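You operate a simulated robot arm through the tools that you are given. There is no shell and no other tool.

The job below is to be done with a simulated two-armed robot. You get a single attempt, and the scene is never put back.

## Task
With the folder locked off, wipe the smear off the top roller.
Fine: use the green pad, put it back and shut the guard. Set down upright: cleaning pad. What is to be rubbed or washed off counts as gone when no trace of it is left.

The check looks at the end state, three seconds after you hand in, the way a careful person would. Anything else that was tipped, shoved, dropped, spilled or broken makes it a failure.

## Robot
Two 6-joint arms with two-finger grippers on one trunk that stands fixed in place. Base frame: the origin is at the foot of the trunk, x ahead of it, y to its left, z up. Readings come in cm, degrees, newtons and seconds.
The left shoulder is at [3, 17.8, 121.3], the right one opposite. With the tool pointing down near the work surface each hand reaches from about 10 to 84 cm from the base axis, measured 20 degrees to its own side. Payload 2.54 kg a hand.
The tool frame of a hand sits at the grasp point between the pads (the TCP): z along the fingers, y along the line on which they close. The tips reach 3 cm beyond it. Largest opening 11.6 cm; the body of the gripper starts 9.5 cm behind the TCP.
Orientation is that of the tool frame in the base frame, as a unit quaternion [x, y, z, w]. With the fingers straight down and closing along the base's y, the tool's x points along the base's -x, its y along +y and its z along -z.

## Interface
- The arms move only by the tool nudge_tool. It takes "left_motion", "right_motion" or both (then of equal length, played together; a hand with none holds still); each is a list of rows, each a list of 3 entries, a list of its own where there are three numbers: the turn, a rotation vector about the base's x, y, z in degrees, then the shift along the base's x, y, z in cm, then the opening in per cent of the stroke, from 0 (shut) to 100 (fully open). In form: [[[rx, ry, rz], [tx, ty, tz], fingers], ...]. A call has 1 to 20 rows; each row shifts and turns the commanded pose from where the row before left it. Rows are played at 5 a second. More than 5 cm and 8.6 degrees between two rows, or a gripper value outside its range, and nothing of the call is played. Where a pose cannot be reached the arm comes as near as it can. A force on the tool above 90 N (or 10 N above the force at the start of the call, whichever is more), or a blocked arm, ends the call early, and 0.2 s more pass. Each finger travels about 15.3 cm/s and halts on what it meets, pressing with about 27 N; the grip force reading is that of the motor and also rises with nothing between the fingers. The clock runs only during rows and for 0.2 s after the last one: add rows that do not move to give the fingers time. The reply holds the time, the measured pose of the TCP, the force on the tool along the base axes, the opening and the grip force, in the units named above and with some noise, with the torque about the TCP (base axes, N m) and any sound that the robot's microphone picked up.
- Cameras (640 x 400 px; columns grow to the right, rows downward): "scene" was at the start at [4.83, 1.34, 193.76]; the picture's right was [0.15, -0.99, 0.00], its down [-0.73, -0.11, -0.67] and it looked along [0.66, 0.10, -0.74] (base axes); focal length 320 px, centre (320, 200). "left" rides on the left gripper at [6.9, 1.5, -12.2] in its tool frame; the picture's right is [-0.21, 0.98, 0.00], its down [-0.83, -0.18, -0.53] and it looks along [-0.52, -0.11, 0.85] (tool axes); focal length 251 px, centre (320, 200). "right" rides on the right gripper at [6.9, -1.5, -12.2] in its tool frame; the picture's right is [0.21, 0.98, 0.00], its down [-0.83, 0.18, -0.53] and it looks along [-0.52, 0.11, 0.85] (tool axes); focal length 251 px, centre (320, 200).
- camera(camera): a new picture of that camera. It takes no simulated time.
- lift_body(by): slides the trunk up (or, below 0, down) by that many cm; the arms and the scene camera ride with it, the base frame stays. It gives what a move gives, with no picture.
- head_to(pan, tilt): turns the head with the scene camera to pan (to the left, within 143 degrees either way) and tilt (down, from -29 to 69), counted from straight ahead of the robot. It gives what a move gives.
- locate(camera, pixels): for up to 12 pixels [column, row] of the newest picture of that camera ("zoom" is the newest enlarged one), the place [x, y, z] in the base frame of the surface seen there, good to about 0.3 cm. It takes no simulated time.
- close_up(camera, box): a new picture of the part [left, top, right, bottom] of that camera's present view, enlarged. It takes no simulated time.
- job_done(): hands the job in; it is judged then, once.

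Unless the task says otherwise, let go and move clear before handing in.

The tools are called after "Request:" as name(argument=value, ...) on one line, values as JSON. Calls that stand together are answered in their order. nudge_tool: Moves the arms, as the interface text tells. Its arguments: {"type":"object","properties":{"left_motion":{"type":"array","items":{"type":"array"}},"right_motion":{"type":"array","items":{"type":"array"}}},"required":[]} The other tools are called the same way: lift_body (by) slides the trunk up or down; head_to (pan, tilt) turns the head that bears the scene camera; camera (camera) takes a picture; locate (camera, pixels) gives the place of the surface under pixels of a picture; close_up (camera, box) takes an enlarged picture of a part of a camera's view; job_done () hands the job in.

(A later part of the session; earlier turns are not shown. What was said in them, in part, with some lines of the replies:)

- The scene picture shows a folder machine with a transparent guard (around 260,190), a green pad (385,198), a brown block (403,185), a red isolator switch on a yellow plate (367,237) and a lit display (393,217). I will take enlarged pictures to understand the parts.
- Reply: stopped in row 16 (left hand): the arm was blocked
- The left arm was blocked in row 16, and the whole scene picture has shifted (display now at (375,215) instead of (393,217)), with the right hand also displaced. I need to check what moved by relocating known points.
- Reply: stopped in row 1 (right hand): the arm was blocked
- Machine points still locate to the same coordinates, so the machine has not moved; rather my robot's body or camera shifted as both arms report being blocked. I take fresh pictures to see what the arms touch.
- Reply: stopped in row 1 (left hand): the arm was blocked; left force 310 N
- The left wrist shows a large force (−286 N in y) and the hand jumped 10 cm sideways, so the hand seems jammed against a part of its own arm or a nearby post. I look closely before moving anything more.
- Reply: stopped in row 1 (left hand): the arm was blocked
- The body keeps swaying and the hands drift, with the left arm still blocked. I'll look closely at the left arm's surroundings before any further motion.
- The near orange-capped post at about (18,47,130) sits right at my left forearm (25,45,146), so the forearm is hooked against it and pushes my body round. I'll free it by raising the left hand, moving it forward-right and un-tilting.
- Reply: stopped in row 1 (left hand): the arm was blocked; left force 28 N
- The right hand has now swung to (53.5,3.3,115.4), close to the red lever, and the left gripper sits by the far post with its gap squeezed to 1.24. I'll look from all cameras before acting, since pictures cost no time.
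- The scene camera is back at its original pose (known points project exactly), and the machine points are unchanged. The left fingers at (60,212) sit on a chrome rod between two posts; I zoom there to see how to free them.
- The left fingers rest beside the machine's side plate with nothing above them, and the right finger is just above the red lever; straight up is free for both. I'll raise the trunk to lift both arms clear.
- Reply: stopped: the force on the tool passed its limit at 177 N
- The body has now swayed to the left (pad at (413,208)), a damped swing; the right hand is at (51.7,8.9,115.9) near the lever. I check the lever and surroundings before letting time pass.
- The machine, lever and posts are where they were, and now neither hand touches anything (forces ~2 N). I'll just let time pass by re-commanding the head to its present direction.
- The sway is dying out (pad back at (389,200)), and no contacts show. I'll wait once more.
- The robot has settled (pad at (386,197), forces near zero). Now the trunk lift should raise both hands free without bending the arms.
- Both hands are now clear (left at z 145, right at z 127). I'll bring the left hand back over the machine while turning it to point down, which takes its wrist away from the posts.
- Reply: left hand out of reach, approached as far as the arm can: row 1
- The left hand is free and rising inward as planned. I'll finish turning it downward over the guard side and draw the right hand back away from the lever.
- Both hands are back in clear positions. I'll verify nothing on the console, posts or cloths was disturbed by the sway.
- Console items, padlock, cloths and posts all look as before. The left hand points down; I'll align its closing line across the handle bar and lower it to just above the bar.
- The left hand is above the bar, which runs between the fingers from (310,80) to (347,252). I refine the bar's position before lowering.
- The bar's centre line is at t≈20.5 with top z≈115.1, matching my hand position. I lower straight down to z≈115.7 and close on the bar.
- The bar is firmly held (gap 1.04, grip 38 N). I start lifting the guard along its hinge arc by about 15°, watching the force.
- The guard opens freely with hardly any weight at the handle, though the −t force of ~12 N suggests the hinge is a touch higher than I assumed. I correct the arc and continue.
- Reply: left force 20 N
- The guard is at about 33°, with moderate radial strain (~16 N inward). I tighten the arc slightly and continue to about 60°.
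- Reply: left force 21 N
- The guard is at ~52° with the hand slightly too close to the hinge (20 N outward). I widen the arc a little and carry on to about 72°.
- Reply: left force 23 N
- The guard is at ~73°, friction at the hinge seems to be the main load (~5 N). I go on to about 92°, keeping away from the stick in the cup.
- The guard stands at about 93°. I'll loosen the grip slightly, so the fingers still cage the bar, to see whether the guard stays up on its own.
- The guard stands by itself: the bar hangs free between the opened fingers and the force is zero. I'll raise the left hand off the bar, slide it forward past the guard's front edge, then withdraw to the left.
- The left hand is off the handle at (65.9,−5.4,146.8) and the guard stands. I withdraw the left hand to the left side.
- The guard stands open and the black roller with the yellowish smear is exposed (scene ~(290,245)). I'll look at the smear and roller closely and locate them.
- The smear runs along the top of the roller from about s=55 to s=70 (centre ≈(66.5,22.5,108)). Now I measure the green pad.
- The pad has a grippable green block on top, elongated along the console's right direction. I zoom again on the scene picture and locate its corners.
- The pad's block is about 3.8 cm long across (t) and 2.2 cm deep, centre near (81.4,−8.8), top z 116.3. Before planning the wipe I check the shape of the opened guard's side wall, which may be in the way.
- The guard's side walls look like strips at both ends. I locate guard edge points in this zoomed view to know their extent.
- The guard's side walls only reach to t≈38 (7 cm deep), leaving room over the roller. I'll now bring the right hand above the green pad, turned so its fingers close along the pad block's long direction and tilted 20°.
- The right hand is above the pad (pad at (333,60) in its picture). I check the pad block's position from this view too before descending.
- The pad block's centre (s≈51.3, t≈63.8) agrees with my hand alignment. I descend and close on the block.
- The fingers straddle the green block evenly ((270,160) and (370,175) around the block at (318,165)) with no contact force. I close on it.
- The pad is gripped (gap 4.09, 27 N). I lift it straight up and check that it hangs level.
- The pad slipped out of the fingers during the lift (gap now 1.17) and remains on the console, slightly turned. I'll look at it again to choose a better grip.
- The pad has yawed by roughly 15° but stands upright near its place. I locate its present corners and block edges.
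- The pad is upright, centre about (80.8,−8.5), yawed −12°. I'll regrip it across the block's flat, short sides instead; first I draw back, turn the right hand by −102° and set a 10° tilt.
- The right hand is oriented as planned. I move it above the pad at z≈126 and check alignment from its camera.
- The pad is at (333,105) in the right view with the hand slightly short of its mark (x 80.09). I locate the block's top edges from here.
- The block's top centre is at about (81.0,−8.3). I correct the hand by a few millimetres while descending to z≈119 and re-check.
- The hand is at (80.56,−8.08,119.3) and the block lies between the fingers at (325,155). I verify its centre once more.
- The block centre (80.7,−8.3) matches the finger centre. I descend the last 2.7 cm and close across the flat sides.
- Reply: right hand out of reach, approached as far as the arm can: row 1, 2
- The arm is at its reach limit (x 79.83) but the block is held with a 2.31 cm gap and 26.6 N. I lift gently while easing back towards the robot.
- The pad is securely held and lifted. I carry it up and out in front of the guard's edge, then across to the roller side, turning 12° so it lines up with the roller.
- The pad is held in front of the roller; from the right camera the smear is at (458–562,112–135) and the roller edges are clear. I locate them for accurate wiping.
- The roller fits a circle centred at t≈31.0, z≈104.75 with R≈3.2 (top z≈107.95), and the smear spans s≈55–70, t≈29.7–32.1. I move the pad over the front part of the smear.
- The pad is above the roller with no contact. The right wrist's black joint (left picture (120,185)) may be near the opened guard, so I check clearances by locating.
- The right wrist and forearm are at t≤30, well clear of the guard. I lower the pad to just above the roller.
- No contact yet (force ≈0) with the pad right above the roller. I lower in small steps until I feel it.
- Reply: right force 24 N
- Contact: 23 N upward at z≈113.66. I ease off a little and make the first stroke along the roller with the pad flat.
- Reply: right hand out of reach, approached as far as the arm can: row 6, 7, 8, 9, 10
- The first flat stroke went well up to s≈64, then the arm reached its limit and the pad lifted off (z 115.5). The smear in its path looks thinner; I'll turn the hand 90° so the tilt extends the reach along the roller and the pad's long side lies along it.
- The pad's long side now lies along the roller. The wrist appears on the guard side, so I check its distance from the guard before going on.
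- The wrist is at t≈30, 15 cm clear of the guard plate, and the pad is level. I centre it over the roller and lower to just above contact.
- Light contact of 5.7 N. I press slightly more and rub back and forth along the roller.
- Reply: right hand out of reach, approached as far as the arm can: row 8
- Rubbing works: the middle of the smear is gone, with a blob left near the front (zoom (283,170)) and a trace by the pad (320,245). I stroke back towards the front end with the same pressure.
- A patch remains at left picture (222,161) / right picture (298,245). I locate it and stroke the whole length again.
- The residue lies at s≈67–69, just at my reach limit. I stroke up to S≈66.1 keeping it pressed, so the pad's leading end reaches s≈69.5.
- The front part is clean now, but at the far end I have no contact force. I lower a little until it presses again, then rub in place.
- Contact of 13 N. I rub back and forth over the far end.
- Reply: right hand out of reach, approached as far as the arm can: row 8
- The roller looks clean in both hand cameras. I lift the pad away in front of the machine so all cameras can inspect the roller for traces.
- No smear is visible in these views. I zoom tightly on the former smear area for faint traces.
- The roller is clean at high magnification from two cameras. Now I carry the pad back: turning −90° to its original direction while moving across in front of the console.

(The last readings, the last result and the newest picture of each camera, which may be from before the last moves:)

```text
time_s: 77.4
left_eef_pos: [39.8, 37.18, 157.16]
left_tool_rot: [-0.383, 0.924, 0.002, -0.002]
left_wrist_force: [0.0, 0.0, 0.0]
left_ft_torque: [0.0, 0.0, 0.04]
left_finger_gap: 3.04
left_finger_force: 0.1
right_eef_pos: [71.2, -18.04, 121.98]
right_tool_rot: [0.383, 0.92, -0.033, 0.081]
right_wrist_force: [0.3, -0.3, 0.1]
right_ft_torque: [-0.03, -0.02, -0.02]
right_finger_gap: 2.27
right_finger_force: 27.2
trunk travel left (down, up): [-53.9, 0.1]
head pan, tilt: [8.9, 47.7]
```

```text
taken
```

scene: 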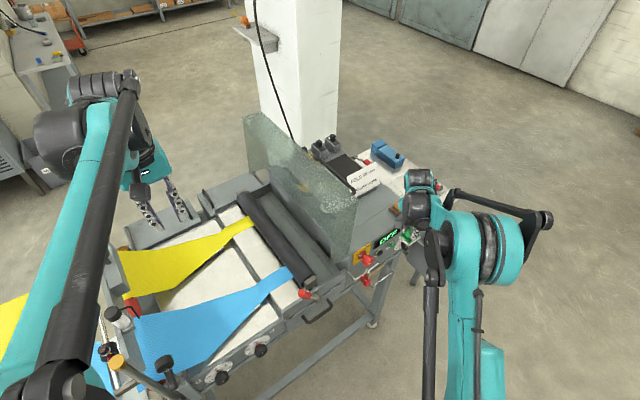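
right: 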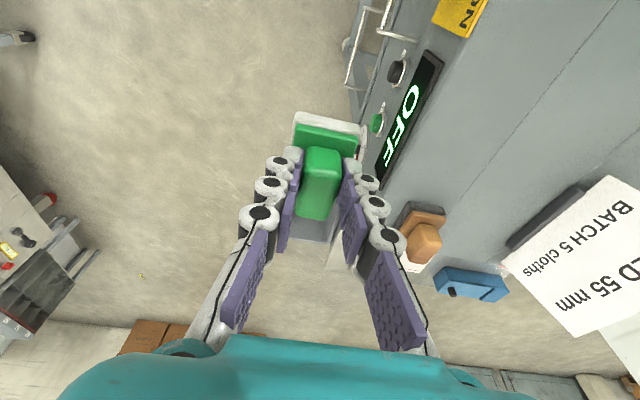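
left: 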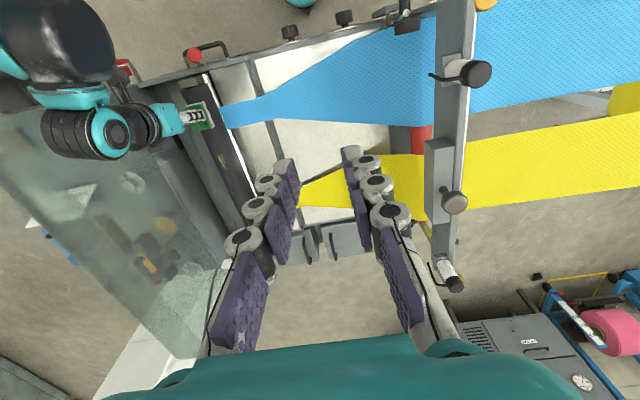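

The pad is in front of the console, correctly turned. I move it in over its old place, staying a few centimetres above the top.

Request:
nudge_tool(right_motion=[[[0, 0, 0], [2.33, 2.33, 0], 0], [[0, 0, 0], [2.33, 2.33, 0], 0], [[0, 0, 0], [2.33, 2.33, -0.3], 0], [[0, 0, 0], [2.3, 2.33, -0.7], 0], [[0, 0, 0], [0, 0, -1.5], 0], [[0, 0, 0], [0, 0, -1], 0], [[0, 0, 0], [0, 0, 0], 0]])

Request:
camera(camera="right")

Request:
close_up(camera="scene", box=[350, 160, 430, 240])

```text
time_s: 79.0
left_eef_pos: [39.84, 37.14, 157.06]
left_tool_rot: [-0.383, 0.924, 0.003, -0.002]
left_wrist_force: [-0.4, -0.2, 0.2]
left_ft_torque: [0.01, 0.03, -0.02]
left_finger_gap: 3.01
left_finger_force: 0.1
right_eef_pos: [80.54, -8.59, 118.32]
right_tool_rot: [0.383, 0.92, -0.034, 0.081]
right_wrist_force: [-0.4, -0.6, -0.9]
right_ft_torque: [-0.03, 0.04, 0.01]
right_finger_gap: 2.27
right_finger_force: 26.6
trunk travel left (down, up): [-53.9, 0.1]
head pan, tilt: [8.9, 47.7]
```

```text
taken
```

right: 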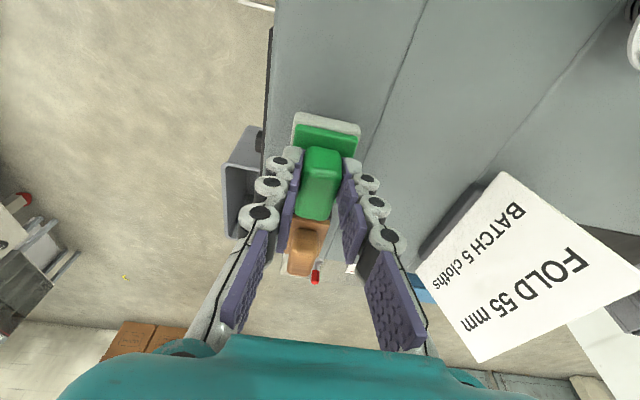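

```text
5.00 times, centred on (390, 200) of scene
```

zoom: 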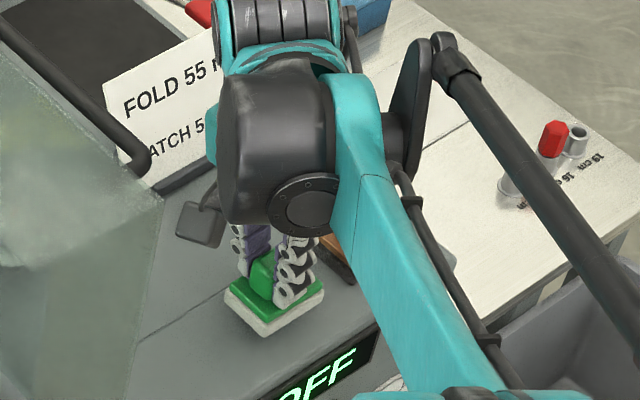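

The hand reached (80.5,−8.6,118.3) within reach and the pad is above its place with the brown block clear. I lower gently to contact.

Request:
nudge_tool(right_motion=[[[0, 0, 0], [0, 0, -0.7], 0], [[0, 0, 0], [0, 0, -0.4], 0], [[0, 0, 0], [0, 0, -0.15], 0], [[0, 0, 0], [0, 0, 0], 0]])

```text
time_s: 80.0
left_eef_pos: [40.02, 37.03, 157.17]
left_tool_rot: [-0.382, 0.924, 0.003, -0.002]
left_wrist_force: [-0.6, 0.4, -0.6]
left_ft_torque: [0.0, 0.02, 0.01]
left_finger_gap: 3.02
left_finger_force: 0.0
right_eef_pos: [80.4, -8.52, 117.16]
right_tool_rot: [0.382, 0.92, -0.033, 0.08]
right_wrist_force: [0.1, -0.8, -1.6]
right_ft_torque: [-0.01, 0.02, 0.0]
right_finger_gap: 2.28
right_finger_force: 27.1
trunk travel left (down, up): [-53.9, 0.1]
head pan, tilt: [8.9, 47.7]
```

Request:
nudge_tool(right_motion=[[[0, 0, 0], [0, 0, -0.15], 0], [[0, 0, 0], [0, 0, -0.15], 0], [[0, 0, 0], [0, 0, 0], 0]])

```text
time_s: 80.8
left_eef_pos: [39.86, 37.18, 157.19]
left_tool_rot: [-0.382, 0.924, 0.002, -0.002]
left_wrist_force: [-1.1, 0.6, -0.3]
left_ft_torque: [0.0, 0.01, 0.0]
left_finger_gap: 3.02
left_finger_force: 0.1
right_eef_pos: [80.47, -8.48, 116.93]
right_tool_rot: [0.383, 0.92, -0.033, 0.08]
right_wrist_force: [0.2, 0.5, -0.8]
right_ft_torque: [0.01, 0.0, 0.0]
right_finger_gap: 2.28
right_finger_force: 26.9
trunk travel left (down, up): [-53.9, 0.1]
head pan, tilt: [8.9, 47.7]
```

Request:
nudge_tool(right_motion=[[[0, 0, 0], [0, 0, -0.1], 0], [[0, 0, 0], [0, 0, -0.1], 0], [[0, 0, 0], [0, 0, 0], 0]])

```text
time_s: 81.6
left_eef_pos: [39.89, 37.2, 157.04]
left_tool_rot: [-0.382, 0.924, 0.002, -0.001]
left_wrist_force: [-0.3, 0.8, -0.6]
left_ft_torque: [0.02, -0.02, 0.04]
left_finger_gap: 3.02
left_finger_force: 0.1
right_eef_pos: [80.47, -8.51, 116.6]
right_tool_rot: [0.382, 0.92, -0.034, 0.081]
right_wrist_force: [-0.6, 0.0, -1.4]
right_ft_torque: [0.0, 0.03, 0.0]
right_finger_gap: 2.33
right_finger_force: 26.9
trunk travel left (down, up): [-53.9, 0.1]
head pan, tilt: [8.9, 47.7]
```

Still free at z 116.6; I continue in 1 mm steps.

Request:
nudge_tool(right_motion=[[[0, 0, 0], [0, 0, -0.1], 0], [[0, 0, 0], [0, 0, -0.06], 0], [[0, 0, 0], [0, 0, 0], 0]])

Request:
close_up(camera="scene", box=[370, 200, 410, 235])

```text
time_s: 82.4
left_eef_pos: [39.95, 37.12, 157.02]
left_tool_rot: [-0.383, 0.924, 0.002, -0.002]
left_wrist_force: [-0.2, -0.2, 0.1]
left_ft_torque: [0.02, 0.02, -0.03]
left_finger_gap: 3.02
left_finger_force: 0.0
right_eef_pos: [80.41, -8.42, 116.6]
right_tool_rot: [0.382, 0.92, -0.032, 0.08]
right_wrist_force: [-0.1, -0.1, 0.6]
right_ft_torque: [-0.04, -0.01, -0.01]
right_finger_gap: 2.3
right_finger_force: 26.8
trunk travel left (down, up): [-53.9, 0.1]
head pan, tilt: [8.9, 47.7]
```

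```text
11.43 times, centred on (390, 218) of scene
```

zoom: 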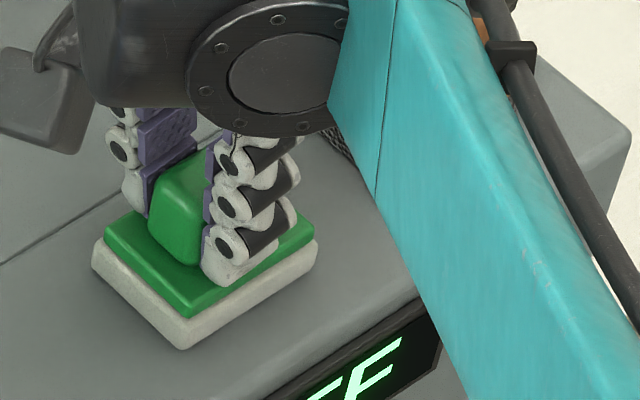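

The pad looks to be at the surface with only ~0.6 N. One more small step to be sure of contact.

Request:
nudge_tool(right_motion=[[[0, 0, 0], [0, 0, -0.1], 0], [[0, 0, 0], [0, 0, 0], 0], [[0, 0, 0], [0, 0, 0], 0]])

```text
time_s: 83.2
left_eef_pos: [39.81, 37.09, 157.11]
left_tool_rot: [-0.383, 0.924, 0.003, -0.002]
left_wrist_force: [-0.2, 0.3, -0.7]
left_ft_torque: [-0.01, 0.02, -0.01]
left_finger_gap: 3.01
left_finger_force: 0.1
right_eef_pos: [80.27, -8.46, 116.65]
right_tool_rot: [0.382, 0.92, -0.034, 0.08]
right_wrist_force: [3.1, -2.1, 6.5]
right_ft_torque: [-0.1, -0.07, -0.01]
right_finger_gap: 2.29
right_finger_force: 27.1
trunk travel left (down, up): [-53.9, 0.1]
head pan, tilt: [8.9, 47.7]
```

The pad rests on the console (6.5 N). I open the fingers and rise straight up.

Request:
nudge_tool(right_motion=[[[0, 0, 0], [0, 0, 0.05], 0], [[0, 0, 0], [0, 0, 0], 30], [[0, 0, 0], [0, 0, 0], 40], [[0, 0, 0], [0, 0, 0], 40], [[0, 0, 0], [0, 0, 1.5], 40], [[0, 0, 0], [0, 0, 2], 40], [[0, 0, 0], [-0.5, -0.5, 2], 40], [[0, 0, 0], [-1.5, -1.5, 1], 40], [[0, 0, 0], [-2.5, -2.5, 0.5], 40], [[0, 0, 0], [-2.8, -2.8, 0], 40], [[0, 0, 0], [-2.8, -2.8, 0], 40], [[0, 0, 0], [-2.8, -2.8, 0], 40], [[0, 0, 0], [0, 0, 0], 40]])

Request:
camera(camera="scene")

Request:
close_up(camera="scene", box=[360, 190, 430, 240])

Request:
camera(camera="right")

```text
time_s: 86.0
left_eef_pos: [39.97, 37.36, 157.04]
left_tool_rot: [-0.383, 0.924, 0.002, -0.002]
left_wrist_force: [0.2, 0.2, -0.5]
left_ft_torque: [0.01, -0.01, 0.01]
left_finger_gap: 3.03
left_finger_force: 0.1
right_eef_pos: [67.62, -21.58, 123.31]
right_tool_rot: [0.382, 0.92, -0.034, 0.08]
right_wrist_force: [-0.2, 0.3, -0.5]
right_ft_torque: [0.01, 0.03, 0.03]
right_finger_gap: 4.66
right_finger_force: 0.1
trunk travel left (down, up): [-53.9, 0.1]
head pan, tilt: [8.9, 47.7]
```

```text
taken
```

scene: 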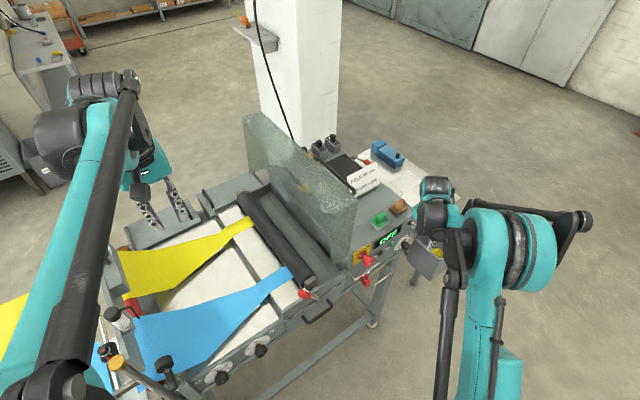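

```text
8.00 times, centred on (395, 215) of scene
```

zoom: 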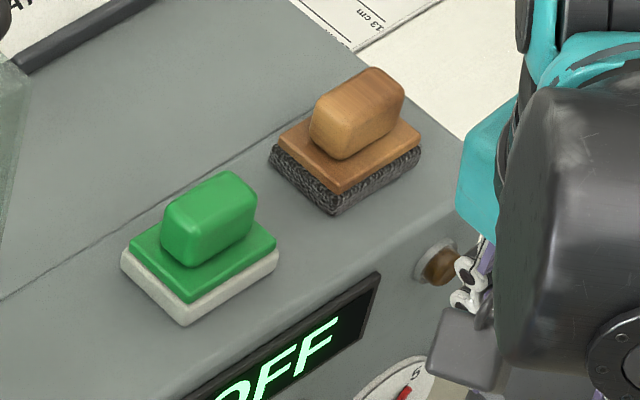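

```text
taken
```

right: 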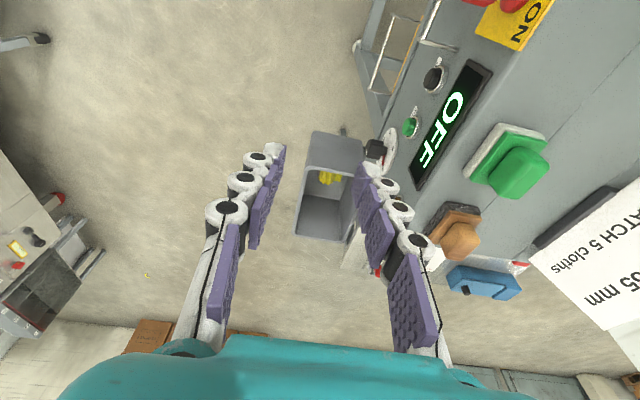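

The pad stands upright in its old place and direction. I measure its position to compare with the original.

Request:
locate(camera="zoom", pixels=[[183, 320], [277, 262], [124, 268], [130, 245], [190, 298], [274, 240], [205, 215], [335, 210], [270, 165], [420, 160]])

```text
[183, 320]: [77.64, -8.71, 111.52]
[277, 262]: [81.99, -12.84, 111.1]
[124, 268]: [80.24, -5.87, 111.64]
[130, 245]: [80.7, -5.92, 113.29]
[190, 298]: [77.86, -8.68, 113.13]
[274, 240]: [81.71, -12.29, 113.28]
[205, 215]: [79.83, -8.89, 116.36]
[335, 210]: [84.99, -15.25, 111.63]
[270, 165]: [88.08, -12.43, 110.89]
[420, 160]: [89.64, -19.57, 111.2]
```

The pad is within half a centimetre of its original spot. Now I park the right hand out of the way before closing the guard with the left.

Request:
nudge_tool(right_motion=[[[0, 0, 0], [-3.8, -0.5, 1.2], 40], [[0, 0, 0], [-3.8, -0.5, 1.2], 40], [[0, 0, 0], [-3.8, -0.5, 1.2], 40], [[0, 0, 0], [-3.8, -0.5, 1.2], 40], [[0, 0, 0], [-3.8, -0.5, 1.2], 40], [[0, 0, 0], [-3.8, -0.5, 1], 40], [[0, 0, 0], [-2, 0, 0], 40], [[0, 0, 0], [0, 0, 0], 40]])

Request:
camera(camera="scene")

```text
time_s: 87.8
left_eef_pos: [40.05, 37.26, 157.16]
left_tool_rot: [-0.382, 0.924, 0.003, -0.002]
left_wrist_force: [-0.3, -0.4, 0.2]
left_ft_torque: [0.0, 0.03, 0.03]
left_finger_gap: 3.05
left_finger_force: 0.0
right_eef_pos: [42.89, -24.29, 130.75]
right_tool_rot: [0.382, 0.92, -0.034, 0.081]
right_wrist_force: [-0.3, 0.1, -0.1]
right_ft_torque: [-0.01, 0.01, 0.0]
right_finger_gap: 4.63
right_finger_force: 0.1
trunk travel left (down, up): [-53.9, 0.1]
head pan, tilt: [8.9, 47.7]
```

```text
taken
```

scene: 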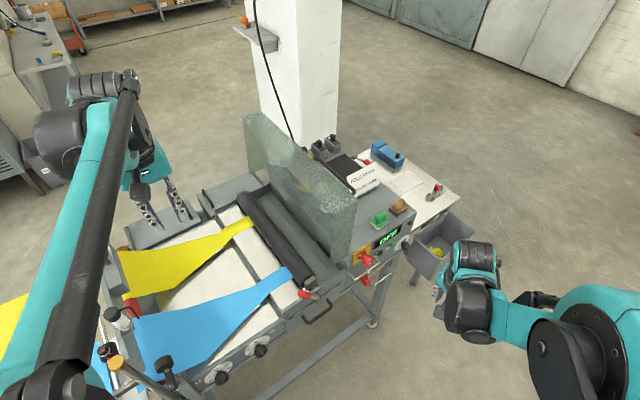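

The right hand is parked and the guard still stands. I take the left hand back along its earlier way to the front of the guard's handle.

Request:
nudge_tool(left_motion=[[[0, 0, 0], [1.5, -3, 0], 26], [[0, 0, 0], [1.5, -3, 0], 26], [[0, 0, 0], [0.5, -4, 0], 26], [[0, 0, 0], [0.5, -4, -0.5], 26], [[0, 0, 0], [1, -4, -0.5], 26], [[0, 0, 0], [1.5, -4, -1], 26], [[0, 0, 0], [2.5, -3.5, -1], 26], [[0, 0, 0], [2.83, -2.83, -1.2], 26], [[0, 0, 0], [2.83, -2.83, -1.2], 26], [[0, 0, 0], [2.83, -2.83, -1.2], 26], [[0, 0, 0], [2.83, -2.83, -1.2], 26], [[0, 0, 0], [2.83, -2.83, -1.2], 26], [[0, 0, 0], [2.83, -2.83, -1.2], 26], [[0, 0, 0], [0, 0, 0], 26]])

Request:
camera(camera="left")

Request:
camera(camera="scene")

```text
time_s: 90.8
left_eef_pos: [65.97, -5.17, 146.6]
left_tool_rot: [-0.383, 0.924, 0.002, -0.002]
left_wrist_force: [-0.2, -0.6, 1.1]
left_ft_torque: [-0.02, -0.01, 0.01]
left_finger_gap: 3.0
left_finger_force: 0.1
right_eef_pos: [42.72, -24.33, 130.68]
right_tool_rot: [0.382, 0.92, -0.033, 0.081]
right_wrist_force: [0.0, 0.1, 0.4]
right_ft_torque: [0.03, -0.07, 0.0]
right_finger_gap: 4.64
right_finger_force: 0.1
trunk travel left (down, up): [-53.9, 0.1]
head pan, tilt: [8.9, 47.7]
```

```text
taken
```

left: 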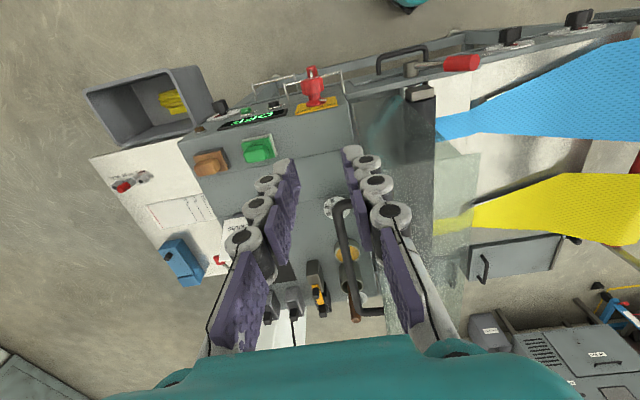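

```text
taken
```

scene: 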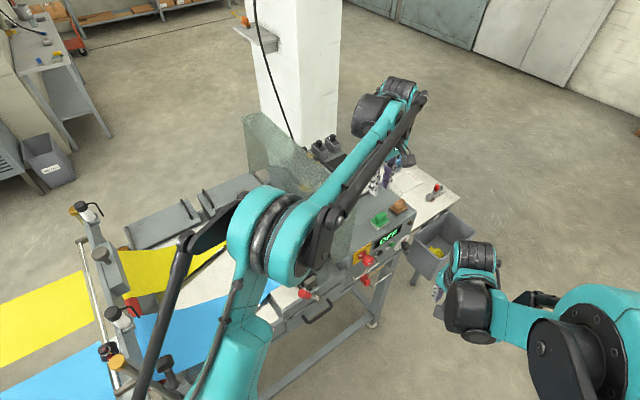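

The view matches the one when I left the handle (bar at (345,215)–(355,315)). I verify the bar's place.

Request:
locate(camera="left", pixels=[[343, 215], [347, 245], [351, 275], [354, 300], [336, 205], [372, 312], [405, 200], [425, 130]])

```text
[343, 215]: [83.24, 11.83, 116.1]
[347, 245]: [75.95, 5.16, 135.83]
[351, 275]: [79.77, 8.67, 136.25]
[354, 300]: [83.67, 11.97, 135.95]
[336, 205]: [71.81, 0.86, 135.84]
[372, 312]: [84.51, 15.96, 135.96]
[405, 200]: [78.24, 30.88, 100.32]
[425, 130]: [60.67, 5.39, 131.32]
```

The bar is where I left it (t≈50.3, z≈135.7). I slide in above it and lower the open fingers around it.

Request:
nudge_tool(left_motion=[[[0, 0, 0], [1.77, 1.74, -1], 23], [[0, 0, 0], [1.77, 1.74, -1], 23], [[0, 0, 0], [1.77, 1.74, -1], 23], [[0, 0, 0], [1.77, 1.74, -1], 23], [[0, 0, 0], [1.72, 1.72, -0.8], 23], [[0, 0, 0], [0, 0, 0], 23], [[0, 0, 0], [0, 0, -1.6], 23], [[0, 0, 0], [0, 0, -1.6], 23], [[0, 0, 0], [0, 0, -1.5], 23], [[0, 0, 0], [0, 0, 0], 23]])

Request:
camera(camera="left")

```text
time_s: 93.0
left_eef_pos: [74.52, 3.24, 137.3]
left_tool_rot: [-0.382, 0.924, 0.002, -0.002]
left_wrist_force: [-0.3, 0.0, 0.6]
left_ft_torque: [0.01, -0.02, 0.03]
left_finger_gap: 2.64
left_finger_force: 0.1
right_eef_pos: [42.99, -24.3, 130.72]
right_tool_rot: [0.382, 0.92, -0.033, 0.082]
right_wrist_force: [-0.4, 0.8, -0.3]
right_ft_torque: [0.05, -0.01, 0.0]
right_finger_gap: 4.65
right_finger_force: 0.1
trunk travel left (down, up): [-53.9, 0.1]
head pan, tilt: [8.9, 47.7]
```

```text
taken
```

left: 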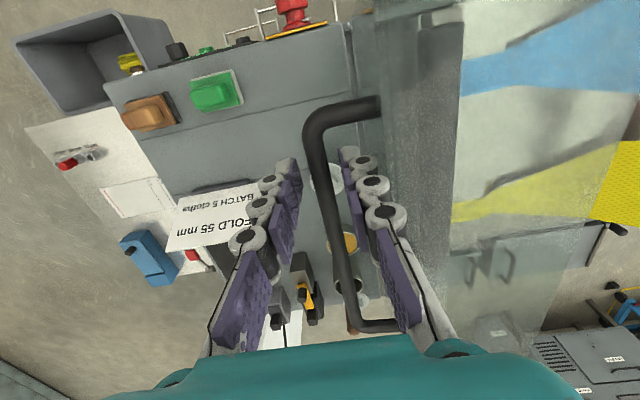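

The bar is between the fingers again. I lower 4 mm and close on it.

Request:
nudge_tool(left_motion=[[[0, 0, 0], [0.05, -0.05, -0.45], 23], [[0, 0, 0], [0, 0, 0], 10], [[0, 0, 0], [0, 0, 0], 0], [[0, 0, 0], [0, 0, 0], 0], [[0, 0, 0], [0, 0, 0], 0]])

```text
time_s: 94.2
left_eef_pos: [74.61, 3.33, 136.8]
left_tool_rot: [-0.383, 0.924, 0.003, -0.003]
left_wrist_force: [-5.2, 1.6, -7.5]
left_ft_torque: [0.1, 0.03, 0.02]
left_finger_gap: 1.1
left_finger_force: 37.7
right_eef_pos: [42.88, -24.25, 130.78]
right_tool_rot: [0.383, 0.92, -0.034, 0.081]
right_wrist_force: [-0.1, -0.3, 0.3]
right_ft_torque: [0.03, 0.03, 0.0]
right_finger_gap: 4.66
right_finger_force: 0.0
trunk travel left (down, up): [-53.9, 0.1]
head pan, tilt: [8.9, 47.7]
```

The handle is gripped. I begin closing the guard along the arc, the first 20°.

Request:
nudge_tool(left_motion=[[[0, 0, 0], [-0.788, 0.788, 0.12], 0], [[0, 0, 0], [-0.788, 0.788, 0.12], 0], [[0, 0, 0], [-0.795, 0.795, 0.05], 0], [[0, 0, 0], [-0.795, 0.795, 0.03], 0], [[0, 0, 0], [-0.795, 0.795, -0.03], 0], [[0, 0, 0], [-0.795, 0.795, -0.07], 0], [[0, 0, 0], [-0.788, 0.788, -0.13], 0], [[0, 0, 0], [-0.788, 0.788, -0.16], 0], [[0, 0, 0], [0, 0, 0], 0]])

Request:
camera(camera="left")

```text
time_s: 96.2
left_eef_pos: [68.16, 9.76, 136.76]
left_tool_rot: [-0.382, 0.924, 0.002, -0.001]
left_wrist_force: [4.5, 6.4, 14.0]
left_ft_torque: [0.47, -0.41, -0.02]
left_finger_gap: 1.07
left_finger_force: 37.9
right_eef_pos: [42.84, -24.15, 130.67]
right_tool_rot: [0.382, 0.92, -0.033, 0.081]
right_wrist_force: [0.2, 0.0, 1.0]
right_ft_torque: [0.03, -0.01, -0.02]
right_finger_gap: 4.65
right_finger_force: 0.0
trunk travel left (down, up): [-53.9, 0.1]
head pan, tilt: [8.9, 47.7]
```

```text
taken
```

left: 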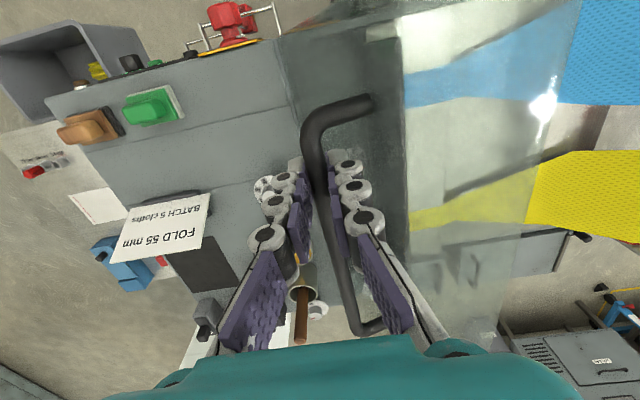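

The arc is nearly right; the hand was ~1 mm low (14 N). I correct and continue closing to about 42° open.

Request:
nudge_tool(left_motion=[[[0, 0, 0], [-0.778, 0.778, -0.13], 0], [[0, 0, 0], [-0.778, 0.778, -0.245], 0], [[0, 0, 0], [-0.757, 0.757, -0.34], 0], [[0, 0, 0], [-0.757, 0.757, -0.34], 0], [[0, 0, 0], [-0.735, 0.735, -0.43], 0], [[0, 0, 0], [-0.735, 0.735, -0.43], 0], [[0, 0, 0], [-0.707, 0.707, -0.52], 0], [[0, 0, 0], [-0.707, 0.707, -0.52], 0], [[0, 0, 0], [-0.672, 0.672, -0.605], 0], [[0, 0, 0], [-0.672, 0.672, -0.605], 0], [[0, 0, 0], [-0.629, 0.629, -0.685], 0], [[0, 0, 0], [-0.629, 0.629, -0.685], 0], [[0, 0, 0], [0, 0, 0], 0]])

Request:
camera(camera="scene")

Request:
camera(camera="left")

```text
time_s: 99.0
left_eef_pos: [59.76, 18.16, 131.32]
left_tool_rot: [-0.383, 0.924, 0.003, -0.003]
left_wrist_force: [-7.1, -6.8, 1.7]
left_ft_torque: [-0.32, 0.25, 0.01]
left_finger_gap: 1.07
left_finger_force: 37.7
right_eef_pos: [42.86, -24.45, 130.59]
right_tool_rot: [0.382, 0.92, -0.032, 0.08]
right_wrist_force: [0.3, 0.5, -0.4]
right_ft_torque: [0.0, -0.02, -0.05]
right_finger_gap: 4.65
right_finger_force: 0.1
trunk travel left (down, up): [-53.9, 0.1]
head pan, tilt: [8.9, 47.7]
```

```text
taken
```

scene: 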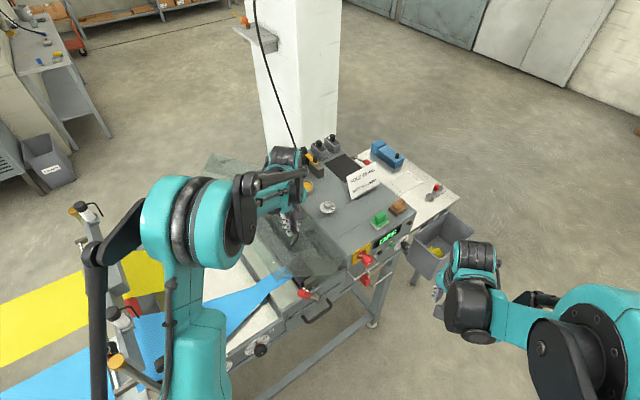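

```text
taken
```

left: 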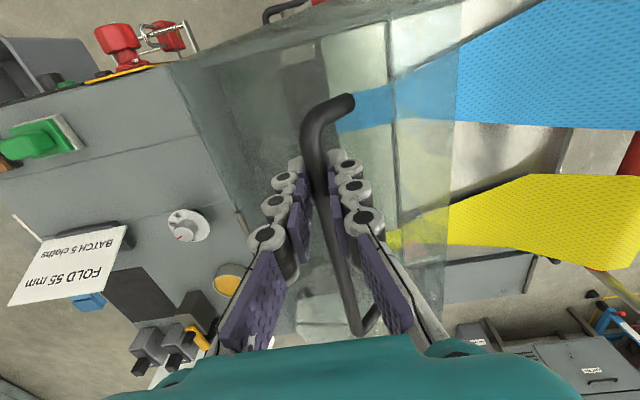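

Forces are small and the guard follows. I continue to about 15° open.

Request:
nudge_tool(left_motion=[[[0, 0, 0], [-0.587, 0.587, -0.76], 0], [[0, 0, 0], [-0.587, 0.587, -0.76], 0], [[0, 0, 0], [-0.537, 0.537, -0.83], 0], [[0, 0, 0], [-0.537, 0.537, -0.83], 0], [[0, 0, 0], [-0.484, 0.484, -0.89], 0], [[0, 0, 0], [-0.484, 0.484, -0.89], 0], [[0, 0, 0], [-0.428, 0.428, -0.95], 0], [[0, 0, 0], [-0.428, 0.428, -0.95], 0], [[0, 0, 0], [-0.368, 0.368, -1.0], 0], [[0, 0, 0], [-0.368, 0.368, -1.0], 0], [[0, 0, 0], [0, 0, 0], 0]])

Request:
camera(camera="left")

```text
time_s: 101.4
left_eef_pos: [54.89, 22.92, 122.36]
left_tool_rot: [-0.383, 0.924, 0.003, -0.003]
left_wrist_force: [0.9, 1.0, 1.0]
left_ft_torque: [-0.03, -0.23, 0.0]
left_finger_gap: 1.13
left_finger_force: 38.8
right_eef_pos: [42.93, -24.3, 130.7]
right_tool_rot: [0.382, 0.92, -0.034, 0.08]
right_wrist_force: [-0.9, 0.8, 0.0]
right_ft_torque: [0.02, 0.0, 0.01]
right_finger_gap: 4.65
right_finger_force: 0.0
trunk travel left (down, up): [-53.9, 0.1]
head pan, tilt: [8.9, 47.7]
```

```text
taken
```

left: 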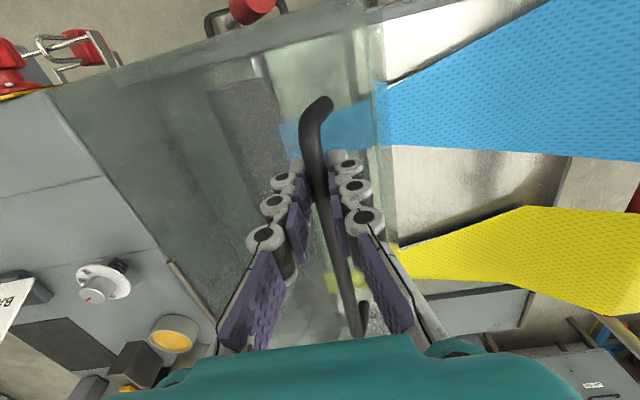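

The guard is about 16° from shut with negligible force. I lower it the rest of the way, slowing at the end.

Request:
nudge_tool(left_motion=[[[0, 0, 0], [-0.304, 0.304, -1.04], 0], [[0, 0, 0], [-0.304, 0.304, -1.04], 0], [[0, 0, 0], [-0.24, 0.24, -1.07], 0], [[0, 0, 0], [-0.24, 0.24, -1.07], 0], [[0, 0, 0], [-0.13, 0.13, -0.7], 0], [[0, 0, 0], [-0.11, 0.11, -0.6], 0], [[0, 0, 0], [-0.08, 0.08, -0.5], 0], [[0, 0, 0], [-0.06, 0.06, -0.4], 0], [[0, 0, 0], [-0.05, 0.05, -0.3], 0], [[0, 0, 0], [0, 0, 0], 0]])

Request:
camera(camera="left")

```text
time_s: 103.6
left_eef_pos: [53.47, 24.39, 115.7]
left_tool_rot: [-0.383, 0.924, 0.003, -0.002]
left_wrist_force: [5.7, -9.2, -0.8]
left_ft_torque: [0.03, -0.27, 0.03]
left_finger_gap: 1.16
left_finger_force: 38.0
right_eef_pos: [42.99, -24.41, 130.62]
right_tool_rot: [0.382, 0.92, -0.033, 0.08]
right_wrist_force: [0.2, 0.3, 0.1]
right_ft_torque: [0.03, 0.05, -0.02]
right_finger_gap: 4.65
right_finger_force: 0.1
trunk travel left (down, up): [-53.9, 0.1]
head pan, tilt: [8.9, 47.7]
```

```text
taken
```

left: 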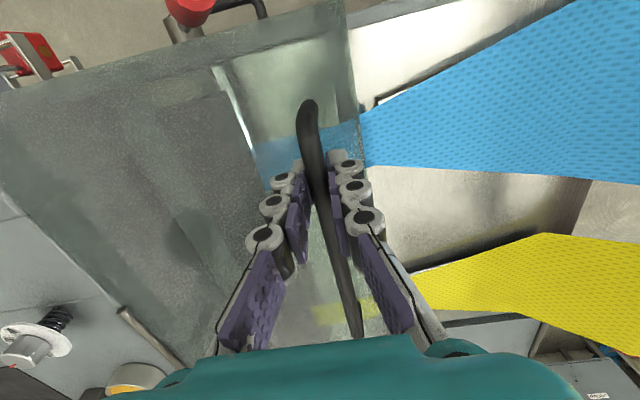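

At z 115.70 it isn't quite down (closed was ~115.4). I lower a few more millimetres until it rests.

Request:
nudge_tool(left_motion=[[[0, 0, 0], [0.05, -0.05, -0.2], 0], [[0, 0, 0], [0.03, -0.03, -0.15], 0], [[0, 0, 0], [0, 0, 0], 0]])

```text
time_s: 104.4
left_eef_pos: [53.6, 24.35, 115.29]
left_tool_rot: [-0.383, 0.924, 0.003, -0.002]
left_wrist_force: [0.1, -6.4, 0.0]
left_ft_torque: [-0.14, -0.03, 0.03]
left_finger_gap: 1.14
left_finger_force: 38.2
right_eef_pos: [42.86, -24.47, 130.64]
right_tool_rot: [0.382, 0.92, -0.033, 0.081]
right_wrist_force: [0.0, 0.5, 0.3]
right_ft_torque: [0.02, 0.04, -0.02]
right_finger_gap: 4.63
right_finger_force: 0.0
trunk travel left (down, up): [-53.9, 0.1]
head pan, tilt: [8.9, 47.7]
```

Still no resistance at 115.29; I continue in small steps until it seats.

Request:
nudge_tool(left_motion=[[[0, 0, 0], [0, 0, -0.15], 0], [[0, 0, 0], [0, 0, -0.15], 0], [[0, 0, 0], [0, 0, 0], 0]])

Request:
locate(camera="left", pixels=[[309, 115], [345, 300], [352, 325], [325, 60], [260, 130], [150, 180]])

```text
time_s: 105.2
left_eef_pos: [53.49, 24.4, 115.14]
left_tool_rot: [-0.382, 0.924, 0.003, -0.002]
left_wrist_force: [-4.8, -4.9, 0.3]
left_ft_torque: [-0.2, 0.02, 0.07]
left_finger_gap: 1.17
left_finger_force: 38.0
right_eef_pos: [42.9, -24.41, 130.69]
right_tool_rot: [0.382, 0.92, -0.033, 0.081]
right_wrist_force: [0.3, -0.1, -1.0]
right_ft_torque: [0.0, -0.01, 0.01]
right_finger_gap: 4.65
right_finger_force: 0.1
trunk travel left (down, up): [-53.9, 0.1]
head pan, tilt: [8.9, 47.7]
```

```text
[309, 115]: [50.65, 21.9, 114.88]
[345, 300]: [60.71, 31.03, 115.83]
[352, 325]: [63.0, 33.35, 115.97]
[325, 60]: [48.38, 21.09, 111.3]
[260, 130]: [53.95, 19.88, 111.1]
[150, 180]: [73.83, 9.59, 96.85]
```

I take a fresh picture to compare the guard's height with its original closed position (plate 110.8, bar top 115.1).

Request:
camera(camera="left")

Request:
locate(camera="left", pixels=[[309, 118], [314, 150], [345, 300], [352, 325], [325, 60], [260, 130], [330, 30], [346, 100]])

Request:
camera(camera="scene")

Request:
close_up(camera="scene", box=[200, 180, 360, 330])

```text
taken
```

left: 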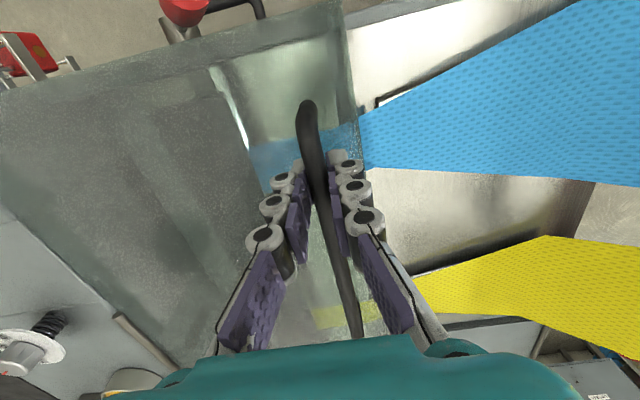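

```text
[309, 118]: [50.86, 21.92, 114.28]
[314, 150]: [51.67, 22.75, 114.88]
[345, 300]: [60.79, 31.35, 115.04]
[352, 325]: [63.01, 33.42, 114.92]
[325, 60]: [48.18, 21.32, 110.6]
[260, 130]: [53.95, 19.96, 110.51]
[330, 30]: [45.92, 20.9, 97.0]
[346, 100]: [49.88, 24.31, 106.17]
```

```text
taken
```

scene: 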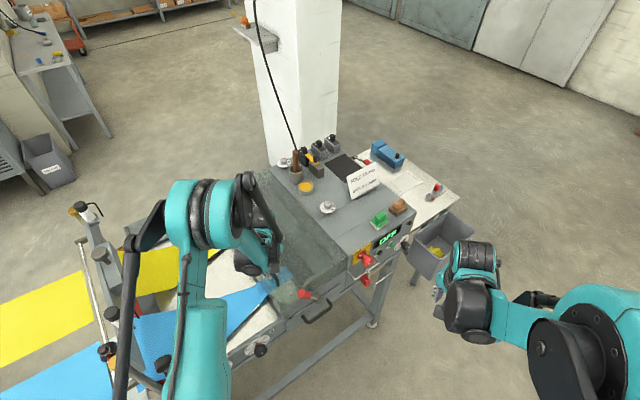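

```text
2.67 times, centred on (280, 255) of scene
```

zoom: 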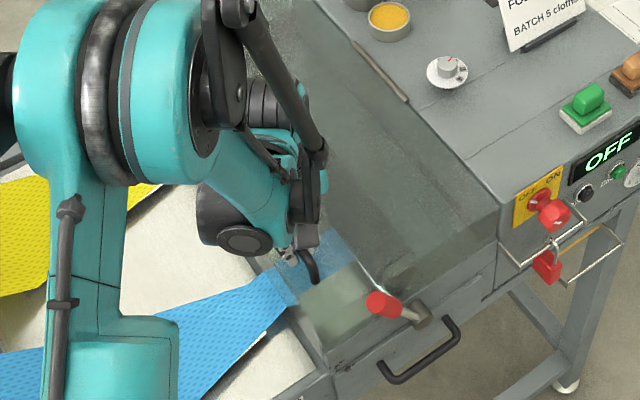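

The plate now reads z≈110.55 and the bar top ≈114.95, as in the original closed state or a hair lower. I press down one small step more to feel the seat.

Request:
nudge_tool(left_motion=[[[0, 0, 0], [0, 0, -0.12], 0], [[0, 0, 0], [0, 0, 0], 0], [[0, 0, 0], [0, 0, 0], 0]])

```text
time_s: 106.0
left_eef_pos: [53.53, 24.43, 114.93]
left_tool_rot: [-0.383, 0.924, 0.002, -0.002]
left_wrist_force: [-7.8, -4.9, 0.8]
left_ft_torque: [-0.16, 0.01, 0.03]
left_finger_gap: 1.13
left_finger_force: 38.1
right_eef_pos: [42.76, -24.46, 130.69]
right_tool_rot: [0.382, 0.92, -0.033, 0.08]
right_wrist_force: [-0.2, -1.0, 0.3]
right_ft_torque: [0.01, -0.01, 0.0]
right_finger_gap: 4.68
right_finger_force: 0.1
trunk travel left (down, up): [-53.9, 0.1]
head pan, tilt: [8.9, 47.7]
```

Still no upward reaction at z 114.93. I check whether the plate actually keeps moving down.

Request:
camera(camera="left")

Request:
locate(camera="left", pixels=[[314, 150], [345, 300], [352, 325], [325, 60], [260, 130], [300, 80], [230, 60], [330, 80]])

Request:
close_up(camera="scene", box=[270, 230, 370, 320])

Request:
locate(camera="scene", pixels=[[300, 215], [330, 245], [345, 250], [310, 235], [290, 200], [325, 275]])

```text
taken
```

left: 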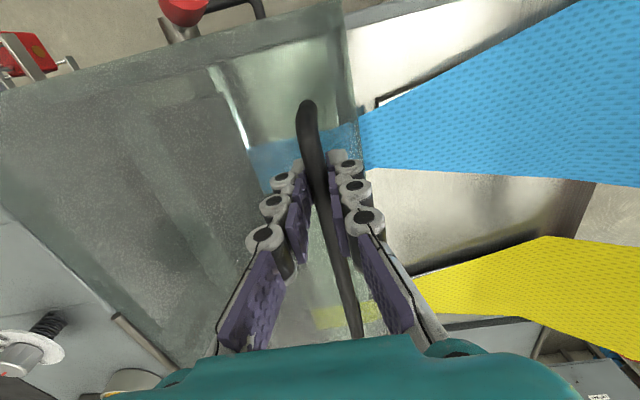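

```text
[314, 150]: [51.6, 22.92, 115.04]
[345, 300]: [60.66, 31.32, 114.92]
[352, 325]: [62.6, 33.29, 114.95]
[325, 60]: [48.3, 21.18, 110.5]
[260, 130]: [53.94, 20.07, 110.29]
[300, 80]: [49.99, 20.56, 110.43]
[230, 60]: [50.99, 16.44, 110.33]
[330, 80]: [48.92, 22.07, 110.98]
```

```text
4.44 times, centred on (320, 275) of scene
```

zoom: 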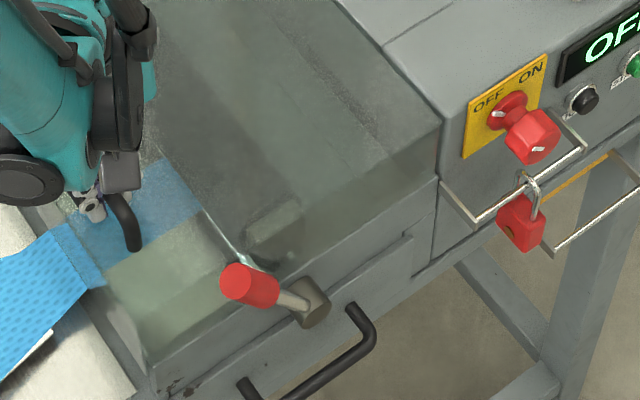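

```text
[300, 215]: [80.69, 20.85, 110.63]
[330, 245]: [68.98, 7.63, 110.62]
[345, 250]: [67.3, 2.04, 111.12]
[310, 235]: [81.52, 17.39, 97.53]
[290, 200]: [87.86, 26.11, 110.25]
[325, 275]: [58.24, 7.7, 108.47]
```

The bar and plate readings did not change with the last step, so the guard seems seated. I open the fingers, rise off the bar and inspect.

Request:
nudge_tool(left_motion=[[[0, 0, 0], [0, 0, 0], 15], [[0, 0, 0], [0, 0, 0], 30], [[0, 0, 0], [0, 0, 0], 40], [[0, 0, 0], [0, 0, 0], 40], [[0, 0, 0], [0, 0, 1.5], 40], [[0, 0, 0], [0, 0, 3], 40], [[0, 0, 0], [0, 0, 3], 40], [[0, 0, 0], [0, 0, 3], 40], [[0, 0, 0], [0, 0, 0], 40]])

Request:
camera(camera="left")

Request:
locate(camera="left", pixels=[[312, 90], [321, 130], [328, 165], [334, 195], [340, 225], [346, 250], [314, 165], [342, 165], [300, 200], [300, 120], [280, 80], [333, 20]])

```text
time_s: 108.0
left_eef_pos: [53.57, 24.58, 125.35]
left_tool_rot: [-0.383, 0.924, 0.003, -0.002]
left_wrist_force: [-0.1, -0.7, 0.3]
left_ft_torque: [0.04, 0.03, -0.02]
left_finger_gap: 4.67
left_finger_force: 0.2
right_eef_pos: [42.95, -24.28, 130.7]
right_tool_rot: [0.381, 0.92, -0.033, 0.08]
right_wrist_force: [-0.4, 0.4, 0.2]
right_ft_torque: [0.01, 0.01, 0.0]
right_finger_gap: 4.64
right_finger_force: 0.0
trunk travel left (down, up): [-53.9, 0.1]
head pan, tilt: [8.9, 47.7]
```

```text
taken
```

left: 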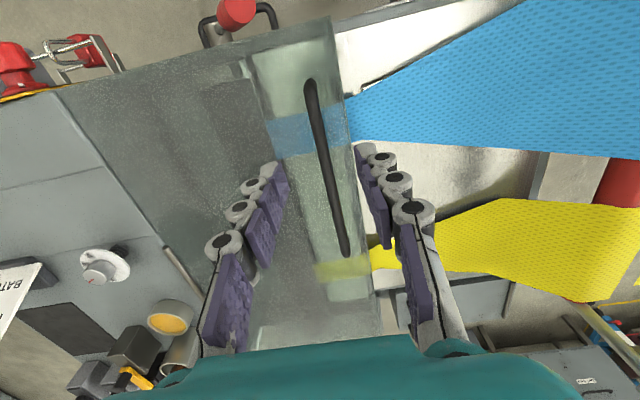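

```text
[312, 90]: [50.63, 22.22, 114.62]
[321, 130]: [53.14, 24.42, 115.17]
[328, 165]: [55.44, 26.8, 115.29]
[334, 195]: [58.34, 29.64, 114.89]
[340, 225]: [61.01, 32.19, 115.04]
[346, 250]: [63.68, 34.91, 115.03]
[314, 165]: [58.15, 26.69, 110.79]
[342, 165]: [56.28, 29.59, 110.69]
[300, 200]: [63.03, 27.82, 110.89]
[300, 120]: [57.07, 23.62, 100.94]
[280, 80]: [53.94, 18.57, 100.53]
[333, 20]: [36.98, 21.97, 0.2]
```

The same pixels give the same bar and plate heights as before opening (bar 115.0–115.3, plate 110.7–110.9), so the guard is fully shut. I withdraw the left hand upwards and inspect the whole scene.

Request:
nudge_tool(left_motion=[[[0, 0, 0], [-0.5, 0.5, 4], 60], [[0, 0, 0], [-0.5, 0.5, 4], 60], [[0, 0, 0], [-1, 1.5, 4], 60], [[0, 0, 0], [-1.5, 2, 4], 60], [[0, 0, 0], [-2, 2, 4], 60], [[0, 0, 0], [-2, 2, 4], 60], [[0, 0, 0], [-2, 2, 3], 60], [[0, 0, 0], [0, 0, 0], 60]])

Request:
camera(camera="scene")

Request:
close_up(camera="scene", box=[250, 130, 460, 300])

Request:
close_up(camera="scene", box=[60, 170, 360, 400])

Request:
camera(camera="left")

Request:
camera(camera="right")

```text
time_s: 109.8
left_eef_pos: [44.34, 34.97, 152.53]
left_tool_rot: [-0.383, 0.924, 0.003, -0.002]
left_wrist_force: [0.4, -0.7, 0.0]
left_ft_torque: [0.02, 0.03, -0.01]
left_finger_gap: 6.96
left_finger_force: 0.0
right_eef_pos: [43.02, -24.49, 130.61]
right_tool_rot: [0.383, 0.92, -0.034, 0.079]
right_wrist_force: [0.3, -0.3, -0.9]
right_ft_torque: [0.02, 0.0, 0.0]
right_finger_gap: 4.64
right_finger_force: 0.1
trunk travel left (down, up): [-53.9, 0.1]
head pan, tilt: [8.9, 47.7]
```

```text
taken
```

scene: 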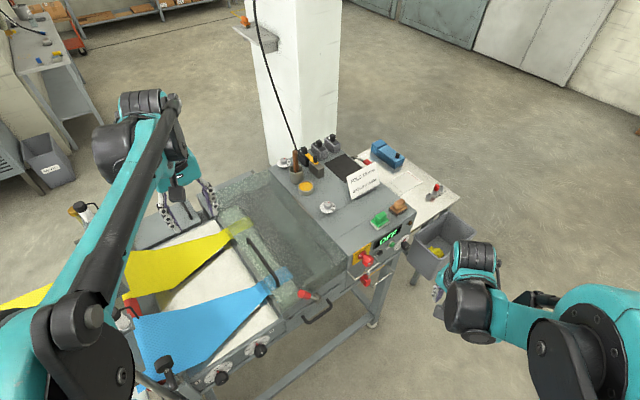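

```text
2.35 times, centred on (355, 215) of scene
```

zoom: 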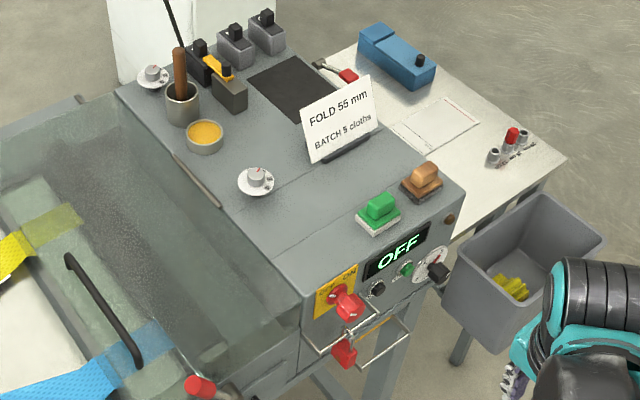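

```text
1.74 times, centred on (210, 285) of scene
```

zoom: 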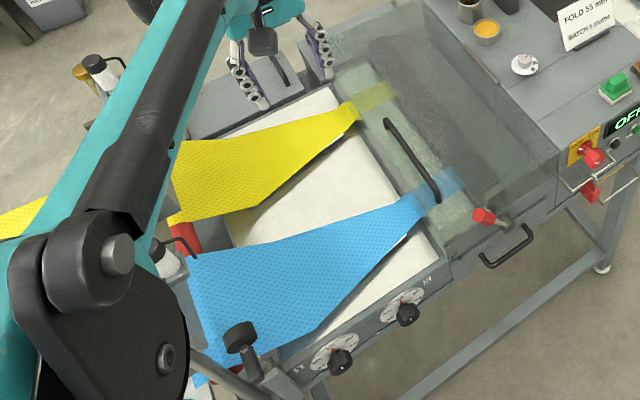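

```text
taken
```

left: 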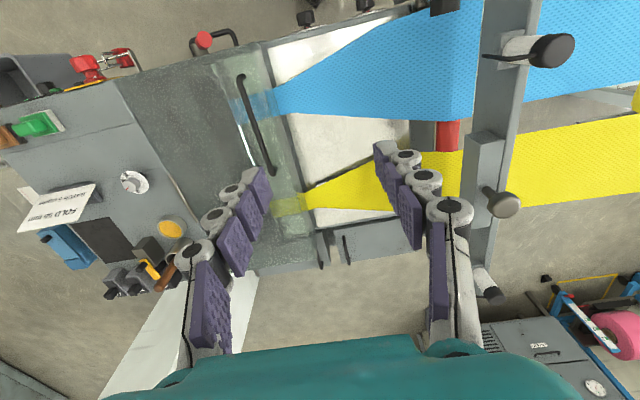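

```text
taken
```

right: 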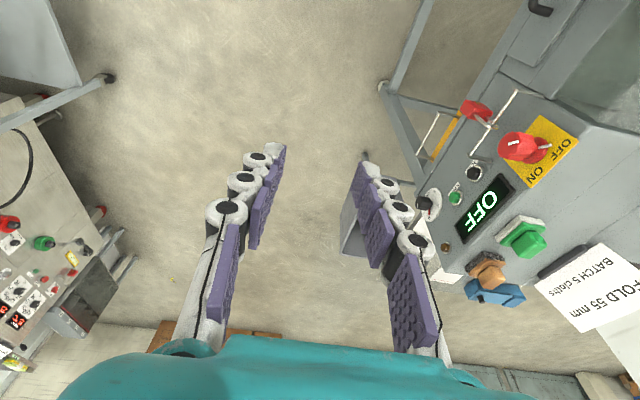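

Everything looks orderly: display OFF, isolator on OFF, padlock on its rail, pad upright, guard shut. I do a last check of the lever and the roller through the guard.

Request:
close_up(camera="scene", box=[250, 200, 350, 310])

Request:
locate(camera="scene", pixels=[[304, 295], [312, 299], [381, 215], [366, 262], [362, 282], [298, 155], [86, 207], [166, 365], [328, 205], [308, 186]])

Request:
close_up(camera="left", box=[150, 30, 290, 200])

Request:
close_up(camera="left", box=[430, 0, 600, 310])

```text
3.64 times, centred on (300, 255) of scene
```

zoom: 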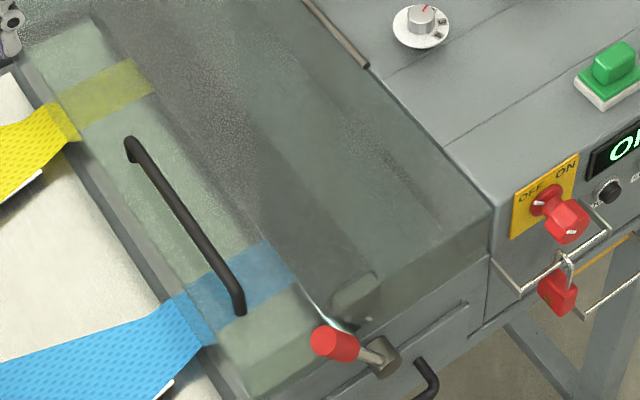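

```text
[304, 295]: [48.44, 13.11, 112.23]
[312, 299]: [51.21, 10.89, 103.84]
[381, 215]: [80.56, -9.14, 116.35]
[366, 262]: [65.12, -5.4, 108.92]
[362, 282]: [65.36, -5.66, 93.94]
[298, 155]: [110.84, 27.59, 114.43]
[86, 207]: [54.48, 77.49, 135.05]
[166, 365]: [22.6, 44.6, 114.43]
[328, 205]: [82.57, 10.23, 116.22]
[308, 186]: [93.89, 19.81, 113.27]
```

```text
2.35 times, centred on (220, 115) of left
```

zoom: 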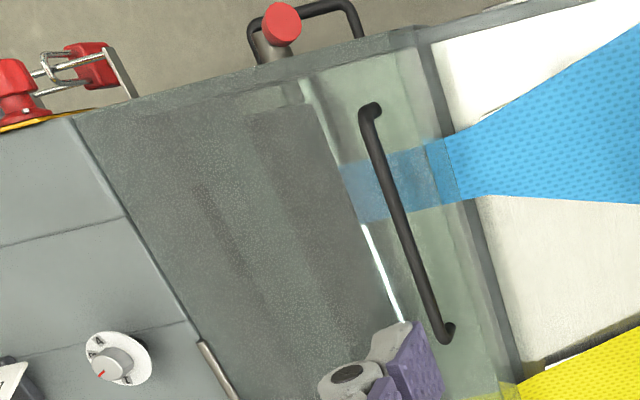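

```text
1.29 times, centred on (515, 155) of left
```

zoom: 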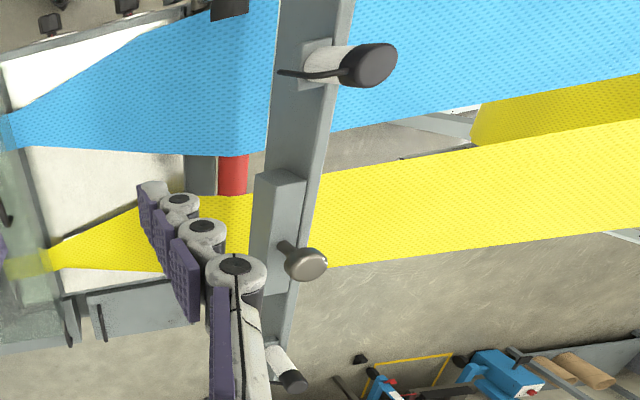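

The lever, knobs, pad, posts and guard all locate where they were at the start. No smear shows through the shut guard, and both hands are empty and clear. I hand the job in.

Request:
job_done()

```text
The job is handed in.
```

The smear is off the top roller. Close-ups from two cameras before I shut the guard showed no trace of it.

- **Lock-off:** The folder was already locked off when I started: the isolator points to OFF, the display reads OFF, and the padlock is closed on the rail below it. I didn't touch any of these.
- **Pad:** The green pad is back on the console, upright and facing the same way, within about half a centimetre of where it was.
- **Guard:** It is shut. Its handle and top read the same height as before I opened it.

**Collision:** Early on, the left arm struck the post and side plate at the cloth feed end, and the robot swayed for a few seconds. Force readings reached about 285 N. Afterwards I measured the lever, padlock, knobs, posts and pad against their earlier positions and looked over the cloths and loose items. I found nothing moved or damaged.

**First pad grip:** My first grip on the pad slipped and turned it about 12° on the console. I gripped it again and put it back straight.

Both hands are empty and clear of the machine.
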